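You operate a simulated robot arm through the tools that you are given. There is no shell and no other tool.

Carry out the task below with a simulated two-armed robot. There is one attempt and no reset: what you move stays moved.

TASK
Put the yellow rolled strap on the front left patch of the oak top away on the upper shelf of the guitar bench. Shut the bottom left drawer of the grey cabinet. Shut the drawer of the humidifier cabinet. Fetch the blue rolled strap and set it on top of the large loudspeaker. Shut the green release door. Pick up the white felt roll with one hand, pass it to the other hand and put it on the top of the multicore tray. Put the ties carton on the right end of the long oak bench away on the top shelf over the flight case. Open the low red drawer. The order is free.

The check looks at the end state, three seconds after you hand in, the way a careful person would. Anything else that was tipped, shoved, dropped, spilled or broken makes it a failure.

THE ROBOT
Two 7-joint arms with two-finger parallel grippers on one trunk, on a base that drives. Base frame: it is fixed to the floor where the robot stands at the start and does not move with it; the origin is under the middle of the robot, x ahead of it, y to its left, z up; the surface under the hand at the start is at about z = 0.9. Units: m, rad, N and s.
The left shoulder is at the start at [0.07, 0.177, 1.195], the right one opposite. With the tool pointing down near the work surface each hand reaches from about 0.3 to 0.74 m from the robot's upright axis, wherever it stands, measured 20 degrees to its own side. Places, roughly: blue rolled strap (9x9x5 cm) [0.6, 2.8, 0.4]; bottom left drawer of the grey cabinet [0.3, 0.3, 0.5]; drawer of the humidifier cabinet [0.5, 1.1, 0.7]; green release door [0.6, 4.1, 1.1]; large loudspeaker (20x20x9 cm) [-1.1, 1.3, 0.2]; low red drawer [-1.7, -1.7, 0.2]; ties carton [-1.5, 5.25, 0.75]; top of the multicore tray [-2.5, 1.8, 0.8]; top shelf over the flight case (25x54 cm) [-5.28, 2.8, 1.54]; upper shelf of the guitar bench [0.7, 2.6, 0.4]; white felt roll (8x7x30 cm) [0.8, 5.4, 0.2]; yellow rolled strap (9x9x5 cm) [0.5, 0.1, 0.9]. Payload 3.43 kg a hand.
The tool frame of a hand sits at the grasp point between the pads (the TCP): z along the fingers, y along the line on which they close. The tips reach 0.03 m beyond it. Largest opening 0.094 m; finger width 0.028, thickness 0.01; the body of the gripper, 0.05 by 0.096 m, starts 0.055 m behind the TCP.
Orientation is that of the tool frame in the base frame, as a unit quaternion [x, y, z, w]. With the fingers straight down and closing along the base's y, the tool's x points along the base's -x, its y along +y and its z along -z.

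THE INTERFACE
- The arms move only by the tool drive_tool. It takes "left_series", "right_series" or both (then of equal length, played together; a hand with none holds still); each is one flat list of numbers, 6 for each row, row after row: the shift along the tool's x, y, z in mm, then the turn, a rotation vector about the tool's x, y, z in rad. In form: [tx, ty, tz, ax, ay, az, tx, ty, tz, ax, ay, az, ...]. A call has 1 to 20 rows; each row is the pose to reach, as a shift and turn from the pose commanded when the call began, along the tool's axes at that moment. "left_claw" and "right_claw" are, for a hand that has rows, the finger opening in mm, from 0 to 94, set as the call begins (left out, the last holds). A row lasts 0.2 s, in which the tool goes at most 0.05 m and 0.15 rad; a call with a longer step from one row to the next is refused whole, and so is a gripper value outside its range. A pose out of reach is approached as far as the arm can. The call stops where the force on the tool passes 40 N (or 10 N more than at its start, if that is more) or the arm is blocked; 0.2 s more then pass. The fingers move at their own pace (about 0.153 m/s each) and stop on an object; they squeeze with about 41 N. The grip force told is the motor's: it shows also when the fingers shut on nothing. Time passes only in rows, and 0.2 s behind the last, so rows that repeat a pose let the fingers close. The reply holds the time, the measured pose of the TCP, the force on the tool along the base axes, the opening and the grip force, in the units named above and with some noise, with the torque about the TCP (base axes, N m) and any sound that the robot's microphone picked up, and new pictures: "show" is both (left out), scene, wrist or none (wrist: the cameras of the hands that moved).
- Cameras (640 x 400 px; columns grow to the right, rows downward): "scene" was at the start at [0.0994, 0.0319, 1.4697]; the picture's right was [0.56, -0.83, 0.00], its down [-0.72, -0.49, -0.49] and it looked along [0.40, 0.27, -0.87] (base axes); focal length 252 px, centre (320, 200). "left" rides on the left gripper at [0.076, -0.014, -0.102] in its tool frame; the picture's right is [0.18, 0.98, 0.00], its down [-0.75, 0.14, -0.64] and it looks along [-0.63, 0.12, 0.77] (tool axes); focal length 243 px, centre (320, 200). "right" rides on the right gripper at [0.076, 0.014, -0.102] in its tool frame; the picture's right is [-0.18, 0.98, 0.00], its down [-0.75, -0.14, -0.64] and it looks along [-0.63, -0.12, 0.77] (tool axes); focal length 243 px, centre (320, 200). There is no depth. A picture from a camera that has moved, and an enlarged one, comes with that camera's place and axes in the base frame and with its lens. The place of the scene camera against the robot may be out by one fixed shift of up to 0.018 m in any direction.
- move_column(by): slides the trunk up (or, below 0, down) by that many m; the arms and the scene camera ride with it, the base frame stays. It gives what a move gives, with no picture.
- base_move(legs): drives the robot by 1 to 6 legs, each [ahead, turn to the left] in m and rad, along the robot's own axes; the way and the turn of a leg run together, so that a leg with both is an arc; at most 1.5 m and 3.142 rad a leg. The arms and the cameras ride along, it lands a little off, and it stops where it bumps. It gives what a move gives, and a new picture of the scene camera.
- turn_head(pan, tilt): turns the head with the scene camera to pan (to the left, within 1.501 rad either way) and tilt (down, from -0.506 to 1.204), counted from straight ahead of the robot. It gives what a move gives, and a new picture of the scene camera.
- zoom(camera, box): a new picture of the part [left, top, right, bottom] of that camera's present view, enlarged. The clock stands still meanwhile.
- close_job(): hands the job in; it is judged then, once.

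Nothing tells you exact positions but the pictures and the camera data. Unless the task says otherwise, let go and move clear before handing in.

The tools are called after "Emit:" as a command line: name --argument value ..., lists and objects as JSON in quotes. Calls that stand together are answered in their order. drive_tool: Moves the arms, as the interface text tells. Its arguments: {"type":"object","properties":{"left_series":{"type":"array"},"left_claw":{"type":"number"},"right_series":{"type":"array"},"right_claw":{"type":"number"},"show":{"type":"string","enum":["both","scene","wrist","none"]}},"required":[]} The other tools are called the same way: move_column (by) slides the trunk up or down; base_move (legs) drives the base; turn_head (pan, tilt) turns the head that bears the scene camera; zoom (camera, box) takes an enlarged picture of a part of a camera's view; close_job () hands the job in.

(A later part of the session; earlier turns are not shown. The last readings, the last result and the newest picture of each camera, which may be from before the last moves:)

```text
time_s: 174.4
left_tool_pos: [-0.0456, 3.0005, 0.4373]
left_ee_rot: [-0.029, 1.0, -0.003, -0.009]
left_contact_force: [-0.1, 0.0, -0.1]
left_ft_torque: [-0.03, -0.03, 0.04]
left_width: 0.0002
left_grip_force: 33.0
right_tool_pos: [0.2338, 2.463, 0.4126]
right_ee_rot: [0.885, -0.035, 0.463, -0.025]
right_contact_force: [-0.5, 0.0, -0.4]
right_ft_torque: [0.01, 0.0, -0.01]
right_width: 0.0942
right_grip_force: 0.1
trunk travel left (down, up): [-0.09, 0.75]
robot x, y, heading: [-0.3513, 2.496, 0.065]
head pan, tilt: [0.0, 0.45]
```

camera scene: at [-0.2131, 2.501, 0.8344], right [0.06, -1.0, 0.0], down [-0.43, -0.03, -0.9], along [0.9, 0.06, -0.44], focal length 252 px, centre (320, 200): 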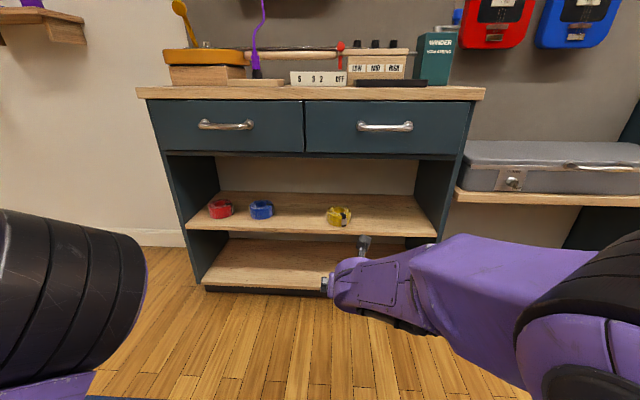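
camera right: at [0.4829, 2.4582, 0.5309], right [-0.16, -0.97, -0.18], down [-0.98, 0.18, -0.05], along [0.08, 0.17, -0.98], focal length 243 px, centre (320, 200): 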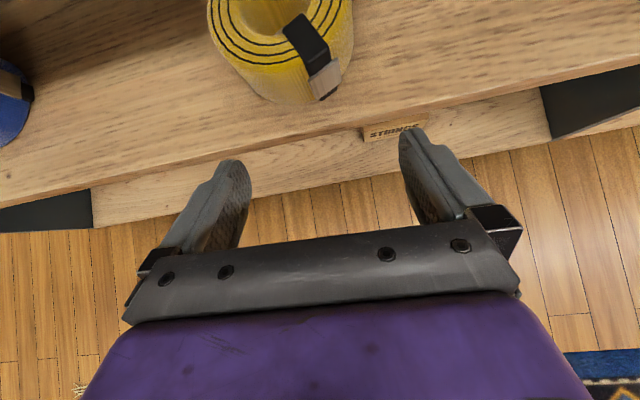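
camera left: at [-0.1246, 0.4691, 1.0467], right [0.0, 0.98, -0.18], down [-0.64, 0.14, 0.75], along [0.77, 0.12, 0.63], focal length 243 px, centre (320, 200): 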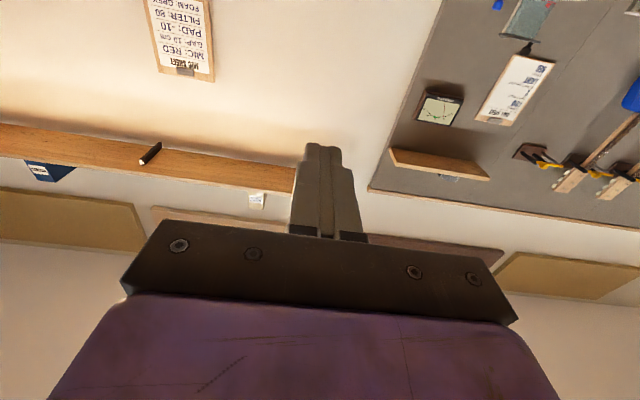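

Emit:
drive_tool --right_series '[0, 0, 0, 0, 0, -0.094]' --show "none"

Emit:
drive_tool --right_series '[7, -20, 4, 0.11, 0, -0.076, 14, -40, 8, 0.219, 0, -0.152, 21, -60, 12, 0.329, 0, -0.228, 28, -80, 17, 0.438, 0, -0.303, 36, -100, 21, 0.548, 0, -0.379, 43, -121, 25, 0.657, 0, -0.455]' --show "both"

```text
time_s: 174.8
left_tool_pos: [-0.0458, 3.0005, 0.4378]
left_ee_rot: [-0.03, 1.0, -0.003, -0.009]
left_contact_force: [-1.2, -0.4, -0.3]
left_ft_torque: [0.04, 0.02, -0.01]
left_width: 0.0
left_grip_force: 32.4
right_tool_pos: [0.2353, 2.4616, 0.4165]
right_ee_rot: [0.887, 0.001, 0.462, -0.012]
right_contact_force: [-0.1, -0.2, 0.4]
right_ft_torque: [-0.01, 0.01, 0.01]
right_width: 0.0939
right_grip_force: 0.0
trunk travel left (down, up): [-0.09, 0.75]
robot x, y, heading: [-0.3512, 2.4961, 0.06]
head pan, tilt: [0.0, 0.45]
```

```text
time_s: 176.2
left_tool_pos: [-0.046, 3.0011, 0.4376]
left_ee_rot: [-0.03, 0.999, -0.003, -0.009]
left_contact_force: [0.1, 0.2, 0.0]
left_ft_torque: [0.01, 0.01, 0.05]
left_width: 0.0002
left_grip_force: 33.0
right_tool_pos: [0.2725, 2.5889, 0.4263]
right_ee_rot: [0.813, 0.364, 0.419, -0.179]
right_contact_force: [0.4, 0.1, 0.3]
right_ft_torque: [-0.05, -0.02, 0.0]
right_width: 0.0942
right_grip_force: 0.0
trunk travel left (down, up): [-0.09, 0.75]
robot x, y, heading: [-0.3515, 2.4979, 0.059]
head pan, tilt: [0.0, 0.45]
camera scene: at [-0.2131, 2.501, 0.8344], right [0.06, -1.0, 0.0], down [-0.43, -0.03, -0.9], along [0.9, 0.06, -0.44], focal length 252 px, centre (320, 200)
camera right: at [0.2551, 2.5525, 0.548], right [0.66, -0.74, -0.14], down [-0.75, -0.62, -0.24], along [0.09, 0.26, -0.96], focal length 243 px, centre (320, 200)
```

scene: 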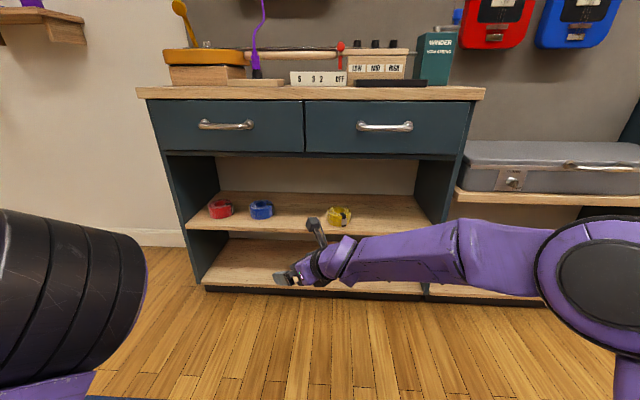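
right: 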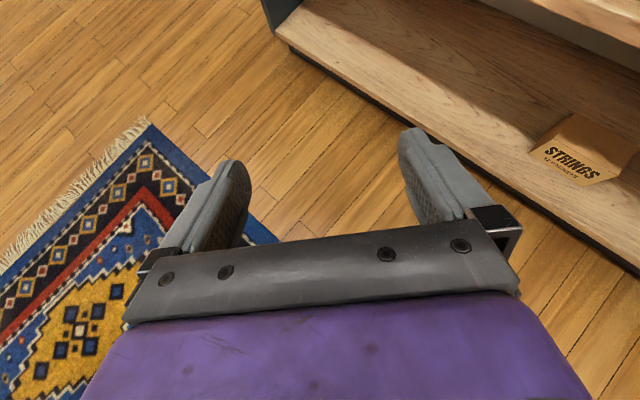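

The hand is oriented; next I'll retract it slightly and reposition the base about 12 cm further along the bench.

Emit:
drive_tool --right_series '[-10, -20, -15, 0, 0, 0, -20, -40, -30, 0, 0, 0, -31, -59, -44, 0, 0, 0]' --show "none"

Emit:
base_move --legs '[[0.0, 1.51], [0.12, 0.0], [0.0, -1.571]]'

```text
time_s: 177.0
left_tool_pos: [-0.0463, 3.0003, 0.4367]
left_ee_rot: [-0.03, 1.0, -0.002, -0.009]
left_contact_force: [-0.2, 0.3, -0.5]
left_ft_torque: [0.0, 0.04, 0.0]
left_width: 0.0
left_grip_force: 33.3
right_tool_pos: [0.1918, 2.5899, 0.4259]
right_ee_rot: [0.813, 0.363, 0.419, -0.178]
right_contact_force: [-0.4, 0.0, 0.0]
right_ft_torque: [-0.04, -0.03, -0.01]
right_width: 0.0941
right_grip_force: 0.0
trunk travel left (down, up): [-0.09, 0.75]
robot x, y, heading: [-0.3519, 2.4946, 0.063]
head pan, tilt: [0.0, 0.45]
```

```text
time_s: 185.8
left_tool_pos: [-0.031, 3.1124, 0.4369]
left_ee_rot: [-0.014, 1.0, -0.002, -0.009]
left_contact_force: [0.2, -0.2, 0.3]
left_ft_torque: [-0.01, 0.01, 0.02]
left_width: 0.0
left_grip_force: 32.7
right_tool_pos: [0.1933, 2.6964, 0.4265]
right_ee_rot: [0.819, 0.349, 0.421, -0.171]
right_contact_force: [-0.7, 0.8, -0.6]
right_ft_torque: [-0.01, 0.0, -0.01]
right_width: 0.0941
right_grip_force: 0.1
trunk travel left (down, up): [-0.09, 0.75]
robot x, y, heading: [-0.3504, 2.6205, 0.03]
head pan, tilt: [0.0, 0.45]
camera scene: at [-0.2138, 2.6187, 0.8344], right [0.03, -1.0, 0.0], down [-0.44, -0.01, -0.9], along [0.9, 0.03, -0.44], focal length 252 px, centre (320, 200)
```

scene: 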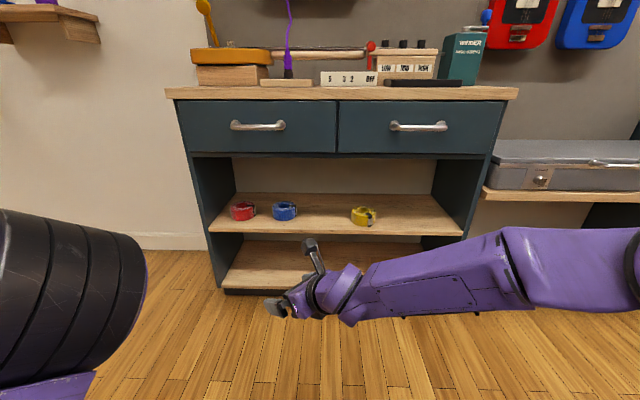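

Emit:
base_move --legs '[[0.28, 0.0]]'

Emit:
zoom --camera "right" --box '[0, 0, 640, 400]'

```text
time_s: 187.7
left_tool_pos: [0.2452, 3.1206, 0.4383]
left_ee_rot: [-0.013, 1.0, -0.003, -0.009]
left_contact_force: [-0.4, 0.1, -0.1]
left_ft_torque: [0.0, -0.01, 0.04]
left_width: 0.0002
left_grip_force: 33.3
right_tool_pos: [0.4691, 2.702, 0.4276]
right_ee_rot: [0.819, 0.35, 0.42, -0.171]
right_contact_force: [-0.4, -0.3, -0.2]
right_ft_torque: [-0.02, -0.01, -0.03]
right_width: 0.0939
right_grip_force: 0.1
trunk travel left (down, up): [-0.09, 0.75]
robot x, y, heading: [-0.0741, 2.6271, 0.03]
head pan, tilt: [0.0, 0.45]
camera scene: at [0.0612, 2.6266, 0.8343], right [0.03, -1.0, 0.0], down [-0.44, -0.01, -0.9], along [0.9, 0.03, -0.44], focal length 252 px, centre (320, 200)
```

scene: 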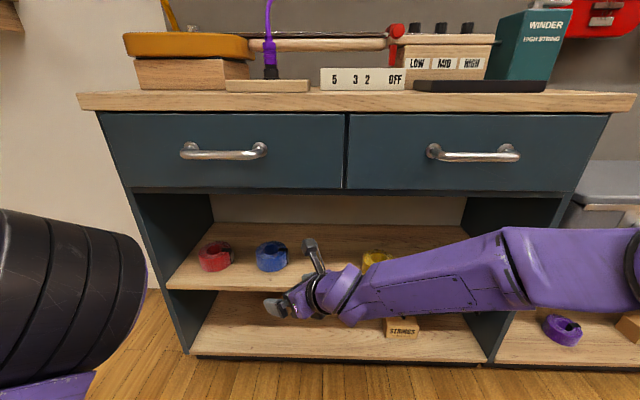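

```text
1.00 times, centred on (320, 200) of right (not enlarged: the box is as wide or as high as the picture)
camera zoom: at [0.4505, 2.6652, 0.5482], right [0.63, -0.76, -0.14], down [-0.77, -0.59, -0.24], along [0.1, 0.25, -0.96], focal length 243 px, centre (320, 200)
```

zoom: 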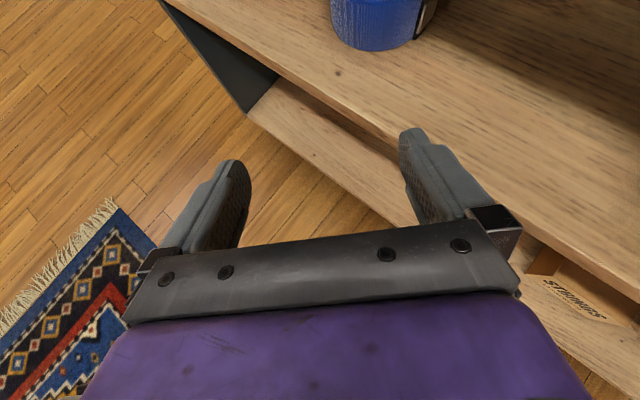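

I can see blue's near edge at the top of the wrist view; its centre is about [0.643, 2.787]. I'll line up the approach, stopping 15 cm short.

Emit:
drive_tool --right_series '[3, 21, 11, 0, 0, 0, 6, 42, 22, 0, 0, 0, 9, 63, 34, 0, 0, 0]' --show "wrist"

```text
time_s: 188.5
left_tool_pos: [0.2441, 3.1203, 0.4371]
left_ee_rot: [-0.013, 1.0, -0.002, -0.01]
left_contact_force: [-0.3, -0.6, 0.1]
left_ft_torque: [-0.03, 0.0, 0.0]
left_width: 0.0
left_grip_force: 32.4
right_tool_pos: [0.5353, 2.6821, 0.4148]
right_ee_rot: [0.819, 0.35, 0.421, -0.171]
right_contact_force: [1.1, 0.1, -0.1]
right_ft_torque: [0.02, -0.02, 0.0]
right_width: 0.0941
right_grip_force: 0.0
trunk travel left (down, up): [-0.09, 0.75]
robot x, y, heading: [-0.0733, 2.6271, 0.025]
head pan, tilt: [0.0, 0.45]
camera right: at [0.5179, 2.646, 0.5362], right [0.63, -0.76, -0.14], down [-0.77, -0.59, -0.24], along [0.1, 0.25, -0.96], focal length 243 px, centre (320, 200)
```

right: 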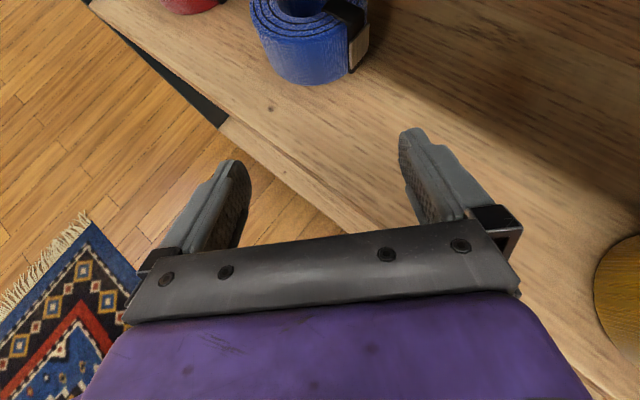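

The blue buckle points toward about -72°, which is too close to the right finger on this approach. I'll zoom in to measure its direction before choosing a better angle.

Emit:
zoom --camera "right" --box '[200, 0, 420, 137]'

```text
2.91 times, centred on (310, 68) of right
camera zoom: at [0.5179, 2.646, 0.5362], right [0.63, -0.76, -0.14], down [-0.77, -0.59, -0.24], along [0.1, 0.25, -0.96], focal length 706 px, centre (349, 582)
```

zoom: 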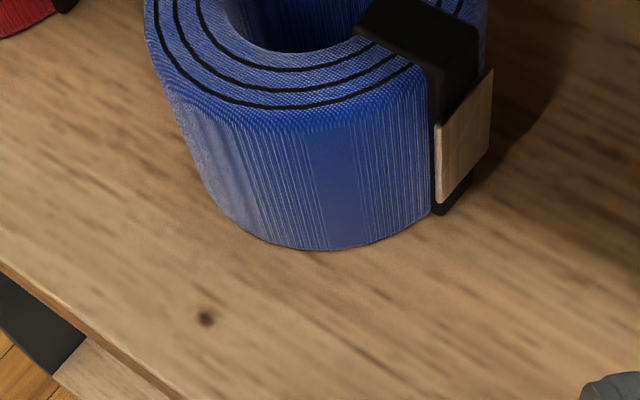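

Computed carefully, blue's centre is [0.647, 2.787] and its buckle lies at about -97°, over 50° from the finger contact, so this approach is fine after all. Advancing to straddle the strap.

Emit:
drive_tool --right_series '[18, 6, 32, 0, 0, 0, 36, 6, 64, 0, 0, 0, 52, 6, 94, 0, 0, 0, 63, 6, 115, 0, 0, 0, 71, 6, 130, 0, 0, 0]' --show "both"

```text
time_s: 189.7
left_tool_pos: [0.2446, 3.1206, 0.437]
left_ee_rot: [-0.014, 1.0, -0.003, -0.009]
left_contact_force: [0.1, 0.3, 0.4]
left_ft_torque: [-0.01, -0.01, 0.02]
left_width: 0.0
left_grip_force: 33.1
right_tool_pos: [0.6436, 2.7839, 0.3963]
right_ee_rot: [0.82, 0.349, 0.421, -0.171]
right_contact_force: [-1.0, 0.6, -0.6]
right_ft_torque: [-0.01, 0.02, -0.02]
right_width: 0.0939
right_grip_force: 0.1
trunk travel left (down, up): [-0.09, 0.75]
robot x, y, heading: [-0.0758, 2.628, 0.032]
head pan, tilt: [0.0, 0.45]
camera scene: at [0.0613, 2.6267, 0.8343], right [0.03, -1.0, 0.0], down [-0.44, -0.01, -0.9], along [0.9, 0.03, -0.44], focal length 252 px, centre (320, 200)
camera right: at [0.6251, 2.7465, 0.5185], right [0.63, -0.76, -0.14], down [-0.77, -0.59, -0.24], along [0.1, 0.25, -0.96], focal length 243 px, centre (320, 200)
```

scene: 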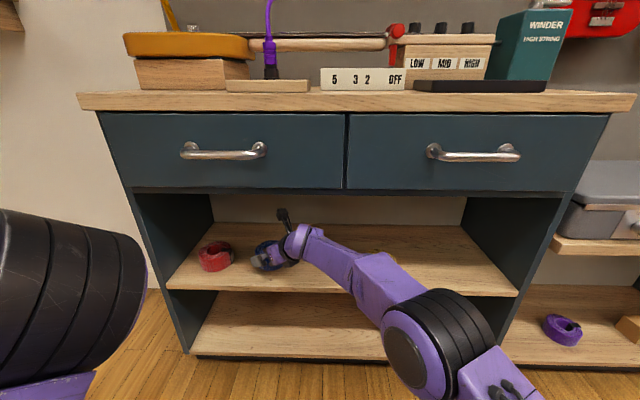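
right: 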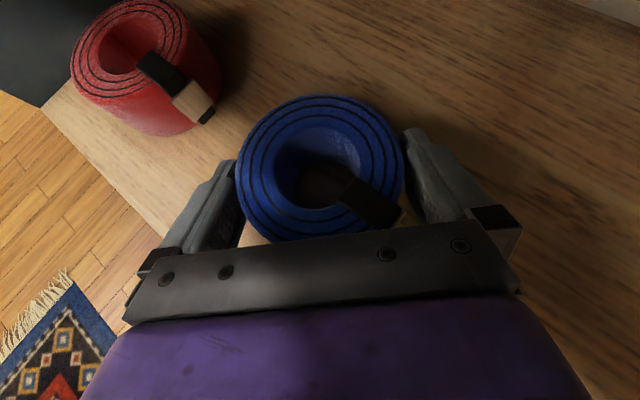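

The blue strap is centred between the fingers and the red one is clear. Closing the gripper.

Emit:
drive_tool --right_series '[0, 0, 0, 0, 0, 0, 0, 0, 0, 0, 0, 0, 0, 0, 0, 0, 0, 0, 0, 0, 0, 0, 0, 0]' --right_claw 70 --show "wrist"

```text
time_s: 190.7
left_tool_pos: [0.2455, 3.1212, 0.4372]
left_ee_rot: [-0.013, 1.0, -0.003, -0.009]
left_contact_force: [-0.6, 0.2, -1.0]
left_ft_torque: [-0.01, -0.01, 0.01]
left_width: 0.0
left_grip_force: 33.1
right_tool_pos: [0.6435, 2.7809, 0.3966]
right_ee_rot: [0.819, 0.349, 0.422, -0.171]
right_contact_force: [0.5, 0.2, -0.4]
right_ft_torque: [0.01, 0.0, 0.01]
right_width: 0.091
right_grip_force: 40.3
trunk travel left (down, up): [-0.09, 0.75]
robot x, y, heading: [-0.078, 2.6293, 0.033]
head pan, tilt: [0.0, 0.45]
camera right: at [0.6254, 2.7454, 0.519], right [0.63, -0.76, -0.14], down [-0.77, -0.59, -0.24], along [0.1, 0.25, -0.96], focal length 243 px, centre (320, 200)
```

right: 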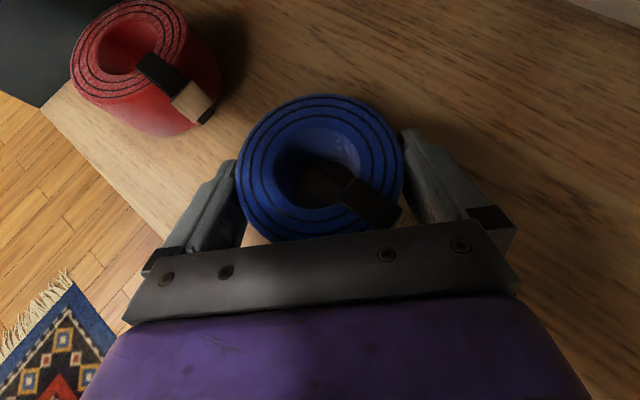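

Gripped (9.1 cm). Lifting 2 cm, checking, then withdrawing along the approach line.

Emit:
drive_tool --right_series '[8, 0, -6, 0, 0, 0, 16, 0, -12, 0, 0, 0, 8, 0, -23, 0, 0, 0, -5, 0, -40, 0, 0, 0, -25, -1, -68, 0, 0, 0, -46, -1, -97, 0, 0, 0, -66, -2, -125, 0, 0, 0]' --show "both"

```text
time_s: 192.3
left_tool_pos: [0.2442, 3.121, 0.4371]
left_ee_rot: [-0.013, 1.0, -0.003, -0.009]
left_contact_force: [0.1, 1.1, 0.1]
left_ft_torque: [0.0, -0.02, 0.0]
left_width: 0.0
left_grip_force: 32.7
right_tool_pos: [0.5423, 2.6819, 0.4177]
right_ee_rot: [0.819, 0.349, 0.422, -0.171]
right_contact_force: [0.0, -0.5, -1.2]
right_ft_torque: [-0.02, 0.01, 0.0]
right_width: 0.0907
right_grip_force: 40.4
trunk travel left (down, up): [-0.09, 0.75]
robot x, y, heading: [-0.0719, 2.6265, 0.026]
head pan, tilt: [0.0, 0.45]
camera scene: at [0.0614, 2.6266, 0.8343], right [0.03, -1.0, 0.0], down [-0.44, -0.01, -0.9], along [0.9, 0.03, -0.44], focal length 252 px, centre (320, 200)
camera right: at [0.524, 2.6451, 0.5386], right [0.63, -0.76, -0.14], down [-0.77, -0.59, -0.24], along [0.1, 0.25, -0.96], focal length 243 px, centre (320, 200)
```

scene: 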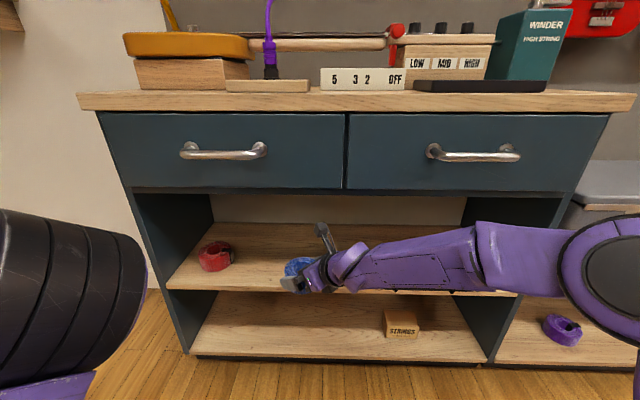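
right: 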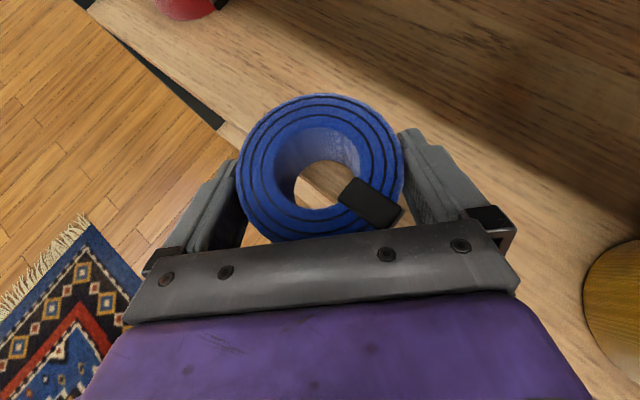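

I have the blue strap clear of the shelf, and the yellow one is undisturbed. I'll back away and drive down the aisle toward the bookshelf side, where the loudspeaker should be at about [-1.1, 1.3, 0.2].

Emit:
base_move --legs '[[-0.18, 0.0], [0.0, -1.6], [1.25, 0.0]]'

Emit:
turn_head --pan -1.2 --tilt 0.6

```text
time_s: 203.7
left_tool_pos: [0.2175, 1.0234, 0.4381]
left_ee_rot: [0.707, 0.707, 0.004, -0.008]
left_contact_force: [-0.4, 0.7, 0.4]
left_ft_torque: [-0.01, -0.01, 0.01]
left_width: 0.0001
left_grip_force: 33.0
right_tool_pos: [-0.2303, 0.7378, 0.4171]
right_ee_rot: [0.822, -0.344, 0.416, 0.183]
right_contact_force: [-0.2, -0.4, -0.9]
right_ft_torque: [-0.01, 0.05, -0.01]
right_width: 0.0883
right_grip_force: 40.9
trunk travel left (down, up): [-0.09, 0.75]
robot x, y, heading: [-0.2656, 1.3577, -1.577]
head pan, tilt: [0.0, 0.45]
camera scene: at [-0.2713, 1.2096, 0.8343], right [-1.0, 0.0, 0.0], down [0.0, 0.44, -0.9], along [0.0, -0.9, -0.44], focal length 252 px, centre (320, 200)
```

scene: 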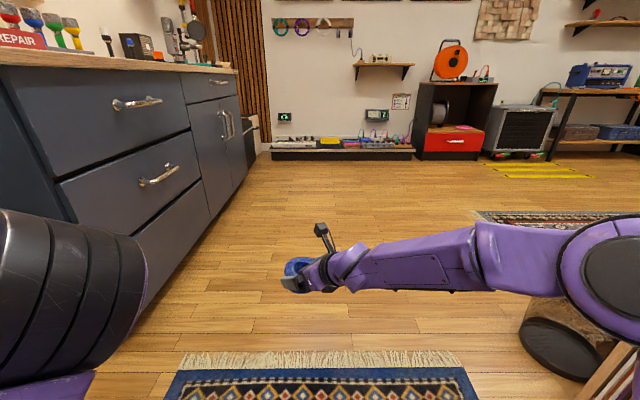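

```text
time_s: 205.1
left_tool_pos: [0.2172, 1.0231, 0.4369]
left_ee_rot: [0.707, 0.707, 0.005, -0.008]
left_contact_force: [-0.5, -0.9, 0.1]
left_ft_torque: [-0.01, 0.01, -0.01]
left_width: 0.0002
left_grip_force: 32.6
right_tool_pos: [-0.2289, 0.7376, 0.4175]
right_ee_rot: [0.821, -0.344, 0.417, 0.183]
right_contact_force: [-0.5, 0.0, -1.6]
right_ft_torque: [0.0, 0.0, 0.07]
right_width: 0.0883
right_grip_force: 41.1
trunk travel left (down, up): [-0.09, 0.75]
robot x, y, heading: [-0.2651, 1.3546, -1.573]
head pan, tilt: [-1.201, 0.6]
camera scene: at [-0.3537, 1.2695, 0.8208], right [-0.36, 0.93, 0.0], down [0.53, 0.2, -0.83], along [-0.77, -0.3, -0.56], focal length 252 px, centre (320, 200)
```

scene: 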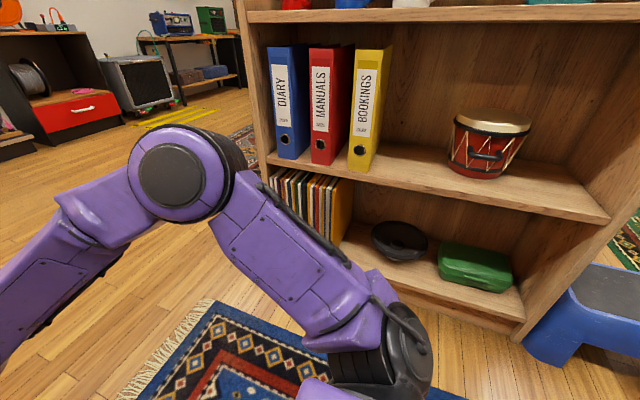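

The black loudspeaker sits on the bottom shelf of the bookcase, between the records and a green box. I'll zoom in on it.

Emit:
zoom --camera "scene" --box '[260, 150, 580, 350]'

```text
2.00 times, centred on (420, 250) of scene
camera zoom: at [-0.3537, 1.2695, 0.8208], right [-0.36, 0.93, 0.0], down [0.53, 0.2, -0.83], along [-0.77, -0.3, -0.56], focal length 504 px, centre (120, 100)
```

zoom: 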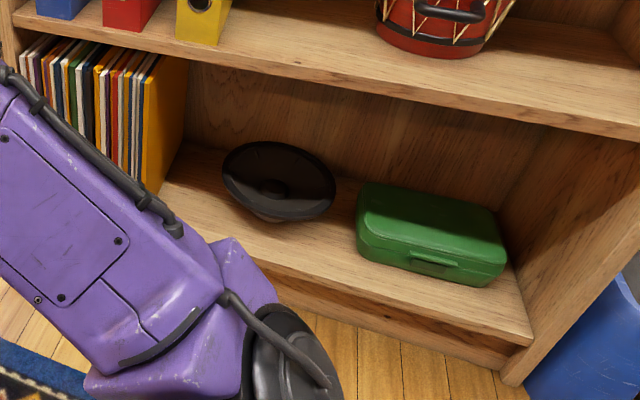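

The speaker lies cone-up on the bottom shelf, rim centre about [-1.07, 1.29, 0.2], with the shelf above at z≈0.45. I'll straighten the hand relative to the robot and then turn to face the bookcase.

Emit:
drive_tool --right_series '[-8, 14, -11, -0.104, -0.002, 0.075, -17, 29, -22, -0.208, -0.004, 0.151, -25, 43, -34, -0.312, -0.006, 0.226, -33, 57, -45, -0.416, -0.007, 0.301, -42, 72, -56, -0.52, -0.009, 0.377, -50, 86, -67, -0.624, -0.011, 0.452]' --show "none"

Emit:
base_move --legs '[[0.155, 0.0], [0.0, -1.571]]'

Emit:
turn_head --pan 0.0 --tilt 0.7

```text
time_s: 206.5
left_tool_pos: [0.2174, 1.0229, 0.4376]
left_ee_rot: [0.708, 0.706, 0.004, -0.008]
left_contact_force: [0.3, 0.4, -0.1]
left_ft_torque: [-0.03, 0.01, 0.01]
left_width: 0.0001
left_grip_force: 33.1
right_tool_pos: [-0.3507, 0.7389, 0.4174]
right_ee_rot: [0.631, -0.629, 0.316, 0.326]
right_contact_force: [0.5, 0.5, -1.3]
right_ft_torque: [0.02, -0.01, -0.01]
right_width: 0.088
right_grip_force: 40.8
trunk travel left (down, up): [-0.09, 0.75]
robot x, y, heading: [-0.2656, 1.3566, -1.569]
head pan, tilt: [-1.201, 0.6]
```

```text
time_s: 211.7
left_tool_pos: [-0.5943, 0.7161, 0.4372]
left_ee_rot: [1.0, 0.004, 0.009, -0.003]
left_contact_force: [0.3, -0.2, 0.0]
left_ft_torque: [0.0, -0.02, -0.02]
left_width: 0.0
left_grip_force: 32.8
right_tool_pos: [-0.8852, 1.2819, 0.4161]
right_ee_rot: [-0.008, 0.89, 0.003, -0.456]
right_contact_force: [0.2, 0.0, -1.0]
right_ft_torque: [-0.01, -0.01, -0.01]
right_width: 0.0876
right_grip_force: 40.5
trunk travel left (down, up): [-0.09, 0.75]
robot x, y, heading: [-0.2647, 1.2053, -3.136]
head pan, tilt: [-1.201, 0.6]
camera scene: at [-0.3545, 1.2798, 0.8208], right [0.93, 0.37, 0.0], down [0.21, -0.52, -0.83], along [-0.31, 0.77, -0.56], focal length 252 px, centre (320, 200)
```

scene: 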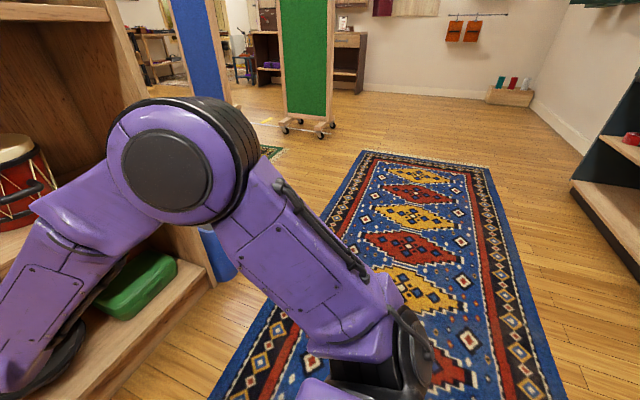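

```text
time_s: 213.1
left_tool_pos: [-0.5951, 0.716, 0.4379]
left_ee_rot: [1.0, 0.005, 0.009, -0.002]
left_contact_force: [-0.6, -1.2, -0.2]
left_ft_torque: [0.0, -0.04, 0.0]
left_width: 0.0
left_grip_force: 33.4
right_tool_pos: [-0.8856, 1.2812, 0.4163]
right_ee_rot: [-0.008, 0.891, 0.004, -0.454]
right_contact_force: [0.1, 0.2, -2.1]
right_ft_torque: [0.02, -0.03, -0.01]
right_width: 0.0875
right_grip_force: 40.4
trunk travel left (down, up): [-0.09, 0.75]
robot x, y, heading: [-0.2686, 1.2071, -3.133]
head pan, tilt: [0.0, 0.7]
camera scene: at [-0.4066, 1.1969, 0.8121], right [-0.01, 1.0, 0.0], down [0.64, 0.01, -0.76], along [-0.76, -0.01, -0.64], focal length 252 px, centre (320, 200)
```

scene: 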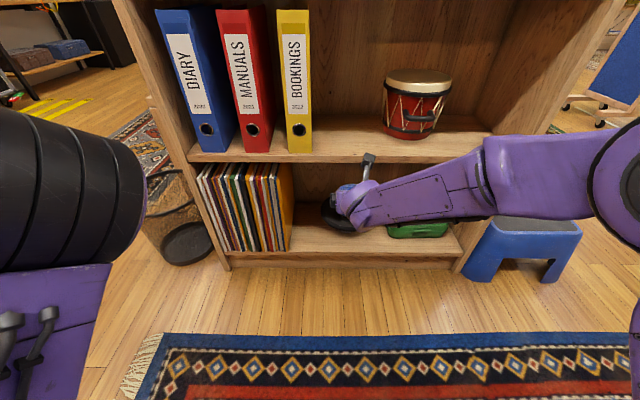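

Facing the bookcase now. I'll lower the trunk and look through the wrist camera for the speaker.

Emit:
move_column --by -0.085

Emit:
zoom --camera "right" --box '[0, 0, 640, 400]'

Emit:
turn_head --pan -0.5 --tilt 0.7

```text
time_s: 214.3
left_tool_pos: [-0.5947, 0.7166, 0.3521]
left_ee_rot: [1.0, 0.005, 0.008, -0.003]
left_contact_force: [-0.2, -0.5, 0.2]
left_ft_torque: [0.01, -0.03, -0.02]
left_width: 0.0
left_grip_force: 32.8
right_tool_pos: [-0.8846, 1.2815, 0.3312]
right_ee_rot: [-0.008, 0.891, 0.003, -0.455]
right_contact_force: [0.1, 0.2, -1.5]
right_ft_torque: [0.0, -0.03, 0.0]
right_width: 0.0875
right_grip_force: 41.6
trunk travel left (down, up): [-0.005, 0.835]
robot x, y, heading: [-0.2674, 1.2026, -3.129]
head pan, tilt: [0.0, 0.7]
```

```text
1.00 times, centred on (320, 200) of right (not enlarged: the box is as wide or as high as the picture)
camera zoom: at [-0.8479, 1.2935, 0.454], right [0.1, 0.99, -0.14], down [0.96, -0.13, -0.24], along [-0.25, -0.11, -0.96], focal length 243 px, centre (320, 200)
```

zoom: 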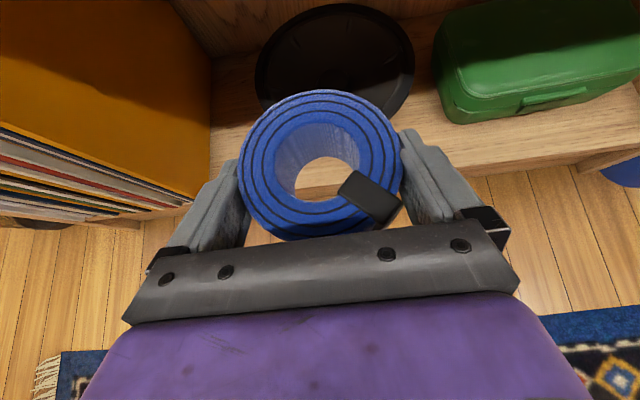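

```text
time_s: 215.2
left_tool_pos: [-0.5961, 0.7156, 0.3515]
left_ee_rot: [1.0, 0.004, 0.008, -0.003]
left_contact_force: [0.0, 0.5, 0.4]
left_ft_torque: [0.02, 0.0, 0.03]
left_width: 0.0003
left_grip_force: 32.9
right_tool_pos: [-0.8855, 1.281, 0.332]
right_ee_rot: [-0.008, 0.891, 0.003, -0.455]
right_contact_force: [0.2, -0.4, -1.2]
right_ft_torque: [0.0, -0.04, -0.01]
right_width: 0.0875
right_grip_force: 40.3
trunk travel left (down, up): [-0.005, 0.835]
robot x, y, heading: [-0.2662, 1.2023, -3.129]
head pan, tilt: [-0.499, 0.7]
camera scene: at [-0.3967, 1.2375, 0.7271], right [0.47, 0.88, 0.0], down [0.57, -0.3, -0.76], along [-0.68, 0.36, -0.64], focal length 252 px, centre (320, 200)
```

scene: 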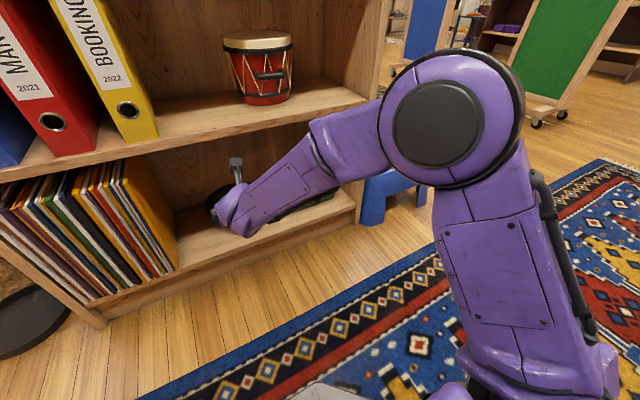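

The speaker's rim is centred at about [-1.09, 1.30], 20 cm wide, top z≈0.2. I'll lower the hand to travel 3 cm above the rim and under the shelf above, then move in.

Emit:
drive_tool --right_series '[-19, 7, 14, 0, 0, 0, -38, 14, 27, 0, 0, 0, -57, 20, 41, 0, 0, 0]' --show "none"

Emit:
base_move --legs '[[0.1, 0.0]]'

Emit:
zoom --camera "right" --box '[0, 0, 640, 400]'

```text
time_s: 216.0
left_tool_pos: [-0.5954, 0.7171, 0.3522]
left_ee_rot: [1.0, 0.004, 0.009, -0.002]
left_contact_force: [1.6, 0.8, -0.4]
left_ft_torque: [0.01, 0.05, -0.02]
left_width: 0.0001
left_grip_force: 32.8
right_tool_pos: [-0.8858, 1.3029, 0.2634]
right_ee_rot: [-0.008, 0.891, 0.004, -0.455]
right_contact_force: [0.0, 0.8, -1.3]
right_ft_torque: [0.02, -0.01, 0.05]
right_width: 0.0872
right_grip_force: 41.3
trunk travel left (down, up): [-0.005, 0.835]
robot x, y, heading: [-0.2666, 1.2034, -3.129]
head pan, tilt: [-0.499, 0.7]
```

```text
time_s: 217.2
left_tool_pos: [-0.6942, 0.7152, 0.3524]
left_ee_rot: [1.0, 0.004, 0.009, -0.003]
left_contact_force: [0.1, 0.2, -0.2]
left_ft_torque: [0.0, -0.01, -0.03]
left_width: 0.0
left_grip_force: 33.3
right_tool_pos: [-0.9848, 1.3022, 0.2627]
right_ee_rot: [-0.008, 0.891, 0.003, -0.454]
right_contact_force: [0.5, -0.2, -1.2]
right_ft_torque: [0.01, 0.0, 0.01]
right_width: 0.0873
right_grip_force: 41.0
trunk travel left (down, up): [-0.005, 0.835]
robot x, y, heading: [-0.366, 1.2046, -3.131]
head pan, tilt: [-0.499, 0.7]
camera scene: at [-0.4956, 1.2366, 0.7271], right [0.47, 0.88, 0.0], down [0.57, -0.3, -0.76], along [-0.68, 0.36, -0.64], focal length 252 px, centre (320, 200)
```

scene: 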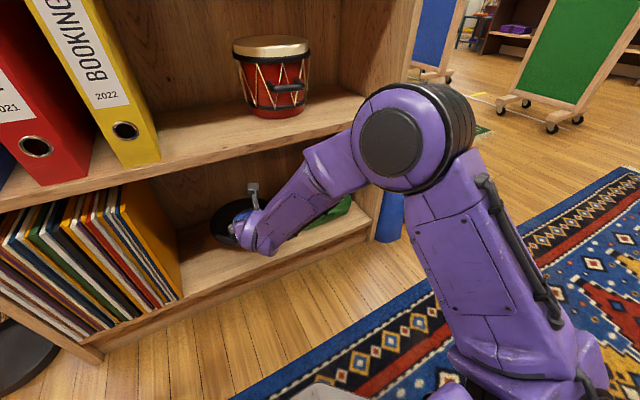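

```text
1.00 times, centred on (320, 200) of right (not enlarged: the box is as wide or as high as the picture)
camera zoom: at [-0.9471, 1.3148, 0.3851], right [0.1, 0.99, -0.14], down [0.96, -0.13, -0.24], along [-0.25, -0.11, -0.96], focal length 243 px, centre (320, 200)
```

zoom: 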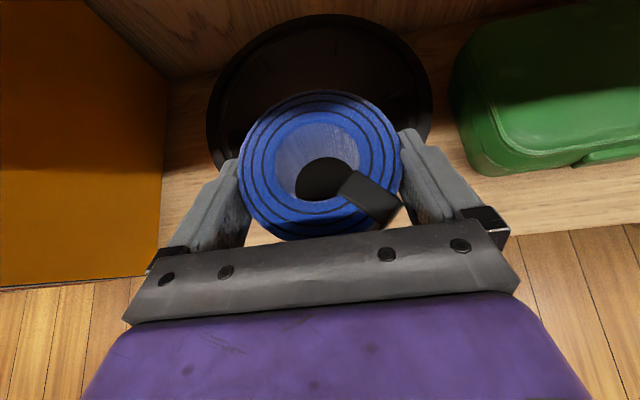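

The strap is 10 cm short of the speaker's centre (now refined to [-1.086, 1.295]). I'll move in over it.

Emit:
drive_tool --right_series '[15, -2, 20, 0, 0, 0, 29, -3, 41, 0, 0, 0, 44, -5, 61, 0, 0, 0, 58, -6, 80, 0, 0, 0]' --show "both"

```text
time_s: 218.2
left_tool_pos: [-0.6936, 0.7157, 0.3527]
left_ee_rot: [1.0, 0.003, 0.009, -0.002]
left_contact_force: [0.5, -0.2, -1.2]
left_ft_torque: [-0.05, 0.0, -0.01]
left_width: 0.0
left_grip_force: 33.1
right_tool_pos: [-1.0845, 1.2933, 0.263]
right_ee_rot: [-0.008, 0.89, 0.003, -0.455]
right_contact_force: [0.5, 0.2, -0.8]
right_ft_torque: [0.03, -0.03, 0.01]
right_width: 0.0872
right_grip_force: 41.0
trunk travel left (down, up): [-0.005, 0.835]
robot x, y, heading: [-0.3679, 1.1999, -3.131]
head pan, tilt: [-0.499, 0.7]
camera scene: at [-0.4956, 1.2366, 0.7272], right [0.47, 0.88, 0.0], down [0.57, -0.3, -0.76], along [-0.68, 0.36, -0.64], focal length 252 px, centre (320, 200)
camera right: at [-1.0461, 1.3059, 0.3855], right [0.1, 0.99, -0.14], down [0.96, -0.13, -0.24], along [-0.25, -0.11, -0.96], focal length 243 px, centre (320, 200)
```

scene: 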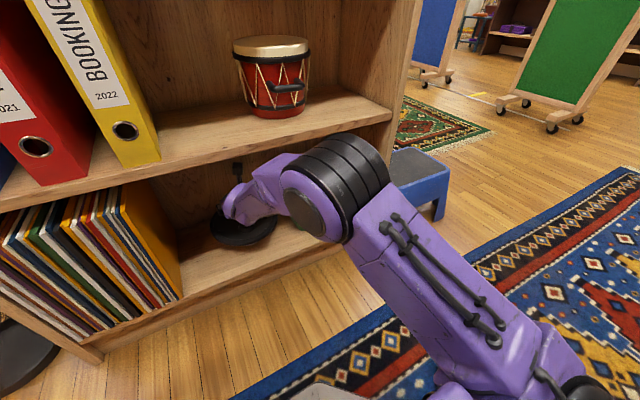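
right: 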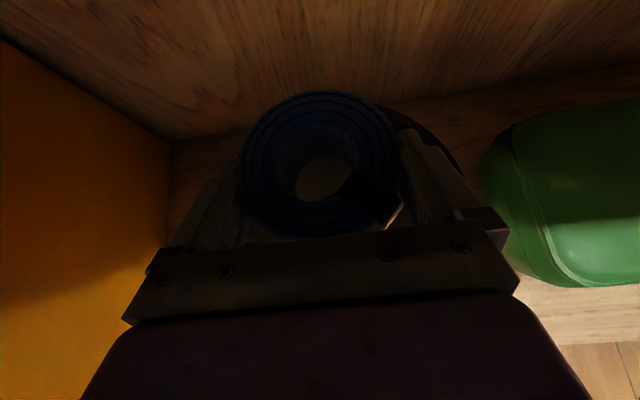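

Emit:
zoom --camera "right" --box '[140, 60, 500, 285]'

Emit:
zoom --camera "scene" --box '[160, 130, 360, 255]'

```text
1.78 times, centred on (320, 172) of right
camera zoom: at [-1.0461, 1.3059, 0.3855], right [0.1, 0.99, -0.14], down [0.96, -0.13, -0.24], along [-0.25, -0.11, -0.96], focal length 431 px, centre (320, 249)
```

zoom: 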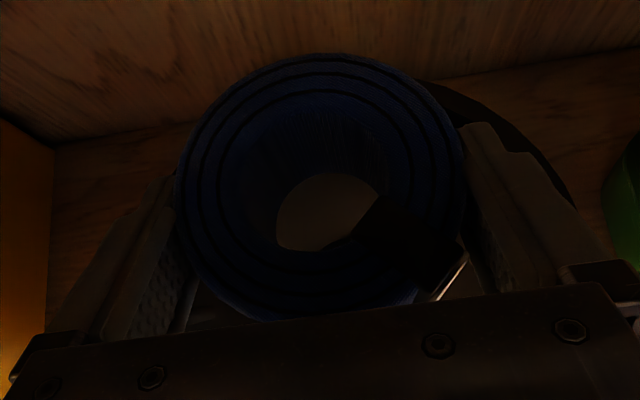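

```text
3.20 times, centred on (260, 192) of scene
camera zoom: at [-0.4956, 1.2366, 0.7272], right [0.47, 0.88, 0.0], down [0.57, -0.3, -0.76], along [-0.68, 0.36, -0.64], focal length 806 px, centre (512, 224)
```

zoom: 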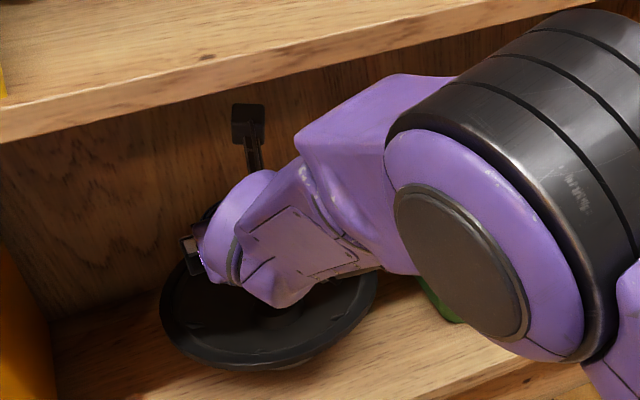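

The strap is within 5 mm of the speaker's centre. Lowering gently, watching the force.

Emit:
drive_tool --right_series '[-5, 3, 4, 0, 0, 0, -10, 4, 7, 0, 0, 0, -15, 4, 11, 0, 0, 0, -20, 4, 14, 0, 0, 0, -24, 4, 18, 0, 0, 0]' --show "none"

Emit:
drive_tool --right_series '[-3, 0, 2, 0, 0, 0, -6, 0, 4, 0, 0, 0, -8, 0, 6, 0, 0, 0]' --show "scene"

```text
time_s: 219.4
left_tool_pos: [-0.6942, 0.715, 0.3514]
left_ee_rot: [1.0, 0.005, 0.009, -0.003]
left_contact_force: [0.3, 0.0, -0.9]
left_ft_torque: [0.0, 0.01, -0.01]
left_width: 0.0
left_grip_force: 33.4
right_tool_pos: [-1.0845, 1.2999, 0.2331]
right_ee_rot: [-0.009, 0.891, 0.003, -0.455]
right_contact_force: [0.0, 0.2, -1.1]
right_ft_torque: [0.01, 0.01, 0.01]
right_width: 0.0876
right_grip_force: 41.2
trunk travel left (down, up): [-0.005, 0.835]
robot x, y, heading: [-0.3666, 1.202, -3.133]
head pan, tilt: [-0.499, 0.7]
```

```text
time_s: 220.2
left_tool_pos: [-0.6942, 0.7157, 0.354]
left_ee_rot: [1.0, 0.005, 0.008, -0.003]
left_contact_force: [0.5, 0.3, -0.1]
left_ft_torque: [0.0, -0.02, -0.01]
left_width: 0.0004
left_grip_force: 33.1
right_tool_pos: [-1.0842, 1.3005, 0.2269]
right_ee_rot: [-0.008, 0.889, 0.004, -0.458]
right_contact_force: [4.5, 0.0, 11.9]
right_ft_torque: [-0.37, 0.44, 0.07]
right_width: 0.0871
right_grip_force: 41.2
trunk travel left (down, up): [-0.005, 0.835]
robot x, y, heading: [-0.3673, 1.2057, -3.136]
head pan, tilt: [-0.499, 0.7]
camera scene: at [-0.4941, 1.2365, 0.7277], right [0.47, 0.88, 0.0], down [0.57, -0.3, -0.77], along [-0.68, 0.36, -0.64], focal length 252 px, centre (320, 200)
```

scene: 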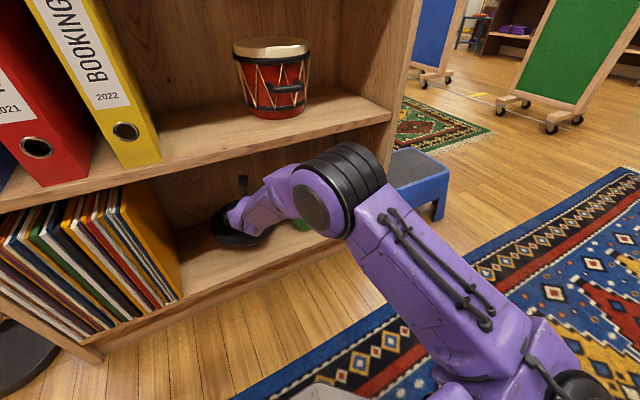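

Contact at strap-bottom z≈0.19 with 12 N: the strap is resting on the speaker. Opening the fingers.

Emit:
drive_tool --right_series '[1, 0, -1, 0, 0, 0, 1, 0, -1, 0, 0, 0, 1, 0, -1, 0, 0, 0, 1, 0, -1, 0, 0, 0]' --right_claw 94 --show "wrist"

Emit:
zoom --camera "scene" --box '[160, 130, 360, 255]'

```text
time_s: 221.2
left_tool_pos: [-0.6942, 0.7148, 0.3526]
left_ee_rot: [1.0, 0.004, 0.008, -0.003]
left_contact_force: [-1.0, 0.3, 0.8]
left_ft_torque: [0.03, -0.01, 0.01]
left_width: 0.0
left_grip_force: 33.3
right_tool_pos: [-1.0843, 1.2993, 0.2249]
right_ee_rot: [-0.008, 0.891, 0.004, -0.455]
right_contact_force: [-0.3, -0.4, 0.3]
right_ft_torque: [-0.01, 0.0, -0.01]
right_width: 0.0942
right_grip_force: 0.0
trunk travel left (down, up): [-0.005, 0.835]
robot x, y, heading: [-0.3619, 1.2025, -3.133]
head pan, tilt: [-0.499, 0.7]
camera right: at [-1.0463, 1.3119, 0.3471], right [0.1, 0.99, -0.14], down [0.96, -0.13, -0.24], along [-0.25, -0.11, -0.96], focal length 243 px, centre (320, 200)
```

right: 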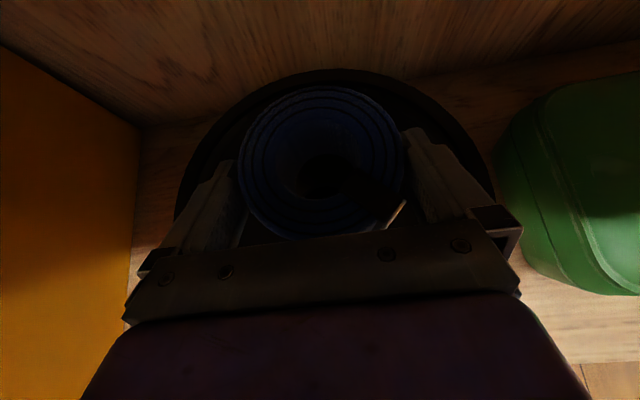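

```text
3.20 times, centred on (260, 192) of scene
camera zoom: at [-0.4955, 1.2365, 0.7272], right [0.47, 0.88, 0.0], down [0.57, -0.3, -0.76], along [-0.68, 0.36, -0.64], focal length 806 px, centre (512, 224)
```

zoom: 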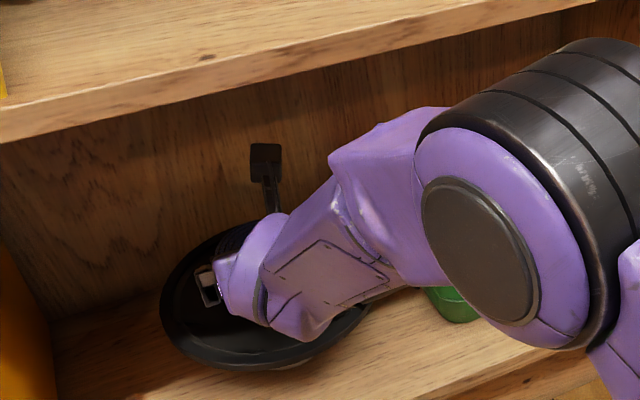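

Released; the strap sits centred on the speaker. Withdrawing along the finger direction.

Emit:
drive_tool --right_series '[0, 0, -10, 0, 0, 0, 0, 0, -25, 0, 0, 0, 0, 0, -45, 0, 0, 0, 0, 0, -70, 0, 0, 0, 0, 0, -100, 0, 0, 0, 0, 0, -135, 0, 0, 0]' --show "wrist"

Emit:
base_move --legs '[[-0.2, 0.0]]'

Emit:
turn_head --pan 0.0 --tilt 0.7

```text
time_s: 222.6
left_tool_pos: [-0.6941, 0.7166, 0.3528]
left_ee_rot: [1.0, 0.004, 0.009, -0.002]
left_contact_force: [-0.5, 0.0, 0.0]
left_ft_torque: [-0.02, 0.0, 0.02]
left_width: 0.0001
left_grip_force: 32.8
right_tool_pos: [-0.9731, 1.2984, 0.3055]
right_ee_rot: [-0.007, 0.891, 0.003, -0.454]
right_contact_force: [0.0, -0.6, -0.2]
right_ft_torque: [0.0, 0.04, -0.02]
right_width: 0.0942
right_grip_force: 0.1
trunk travel left (down, up): [-0.005, 0.835]
robot x, y, heading: [-0.3609, 1.2036, -3.13]
head pan, tilt: [-0.499, 0.7]
camera right: at [-0.9347, 1.3113, 0.4277], right [0.1, 0.99, -0.14], down [0.96, -0.13, -0.23], along [-0.25, -0.11, -0.96], focal length 243 px, centre (320, 200)
```

right: 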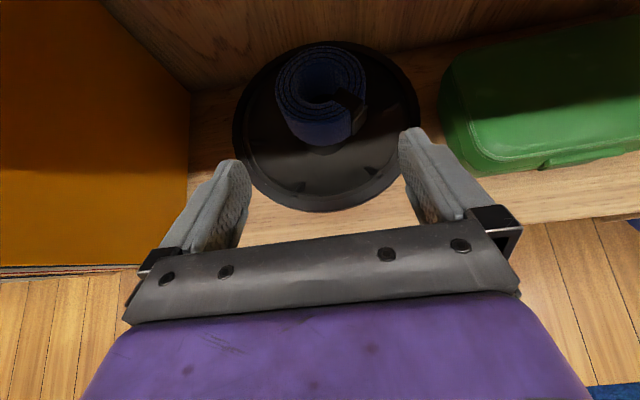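

```text
time_s: 224.2
left_tool_pos: [-0.491, 0.717, 0.3513]
left_ee_rot: [1.0, 0.007, 0.008, -0.002]
left_contact_force: [-0.9, -0.4, 0.6]
left_ft_torque: [0.01, -0.03, -0.02]
left_width: 0.0
left_grip_force: 33.1
right_tool_pos: [-0.7711, 1.2987, 0.3046]
right_ee_rot: [-0.01, 0.891, 0.002, -0.454]
right_contact_force: [0.4, 0.2, 1.0]
right_ft_torque: [0.05, 0.01, 0.01]
right_width: 0.0938
right_grip_force: 0.0
trunk travel left (down, up): [-0.005, 0.835]
robot x, y, heading: [-0.1668, 1.2091, -3.128]
head pan, tilt: [-0.499, 0.7]
camera scene: at [-0.2942, 1.2386, 0.7272], right [0.47, 0.89, 0.0], down [0.57, -0.3, -0.76], along [-0.68, 0.36, -0.64], focal length 252 px, centre (320, 200)
```

scene: 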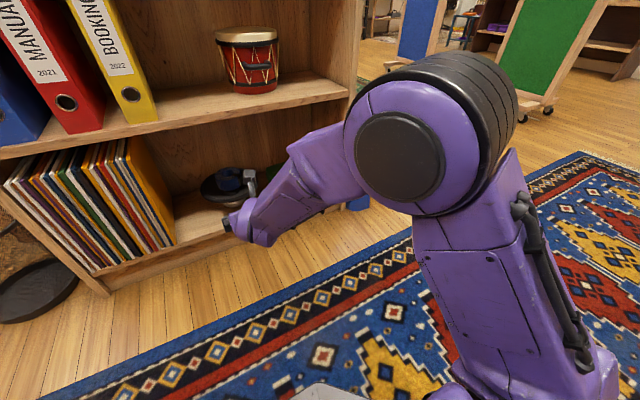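

```text
time_s: 225.1
left_tool_pos: [-0.4898, 0.717, 0.3518]
left_ee_rot: [1.0, 0.007, 0.009, -0.003]
left_contact_force: [-0.6, 0.1, 1.0]
left_ft_torque: [0.03, 0.01, -0.01]
left_width: 0.0
left_grip_force: 33.3
right_tool_pos: [-0.7716, 1.2991, 0.3063]
right_ee_rot: [-0.009, 0.89, 0.003, -0.456]
right_contact_force: [0.8, -0.2, 0.2]
right_ft_torque: [-0.01, 0.0, 0.05]
right_width: 0.0938
right_grip_force: 0.1
trunk travel left (down, up): [-0.005, 0.835]
robot x, y, heading: [-0.1606, 1.2036, -3.125]
head pan, tilt: [0.0, 0.7]
camera scene: at [-0.3039, 1.1979, 0.7272], right [-0.01, 1.0, 0.0], down [0.64, 0.01, -0.76], along [-0.76, -0.01, -0.64], focal length 252 px, centre (320, 200)
```

scene: 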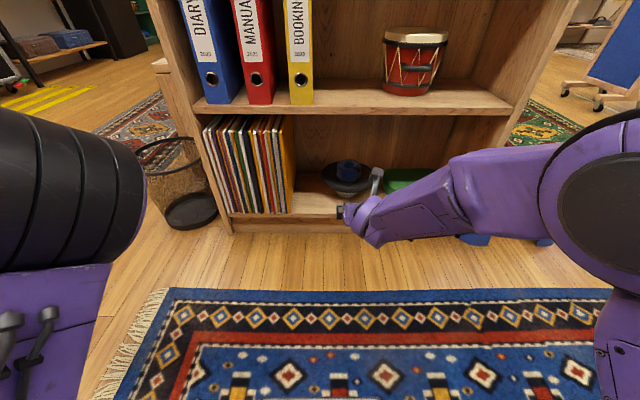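

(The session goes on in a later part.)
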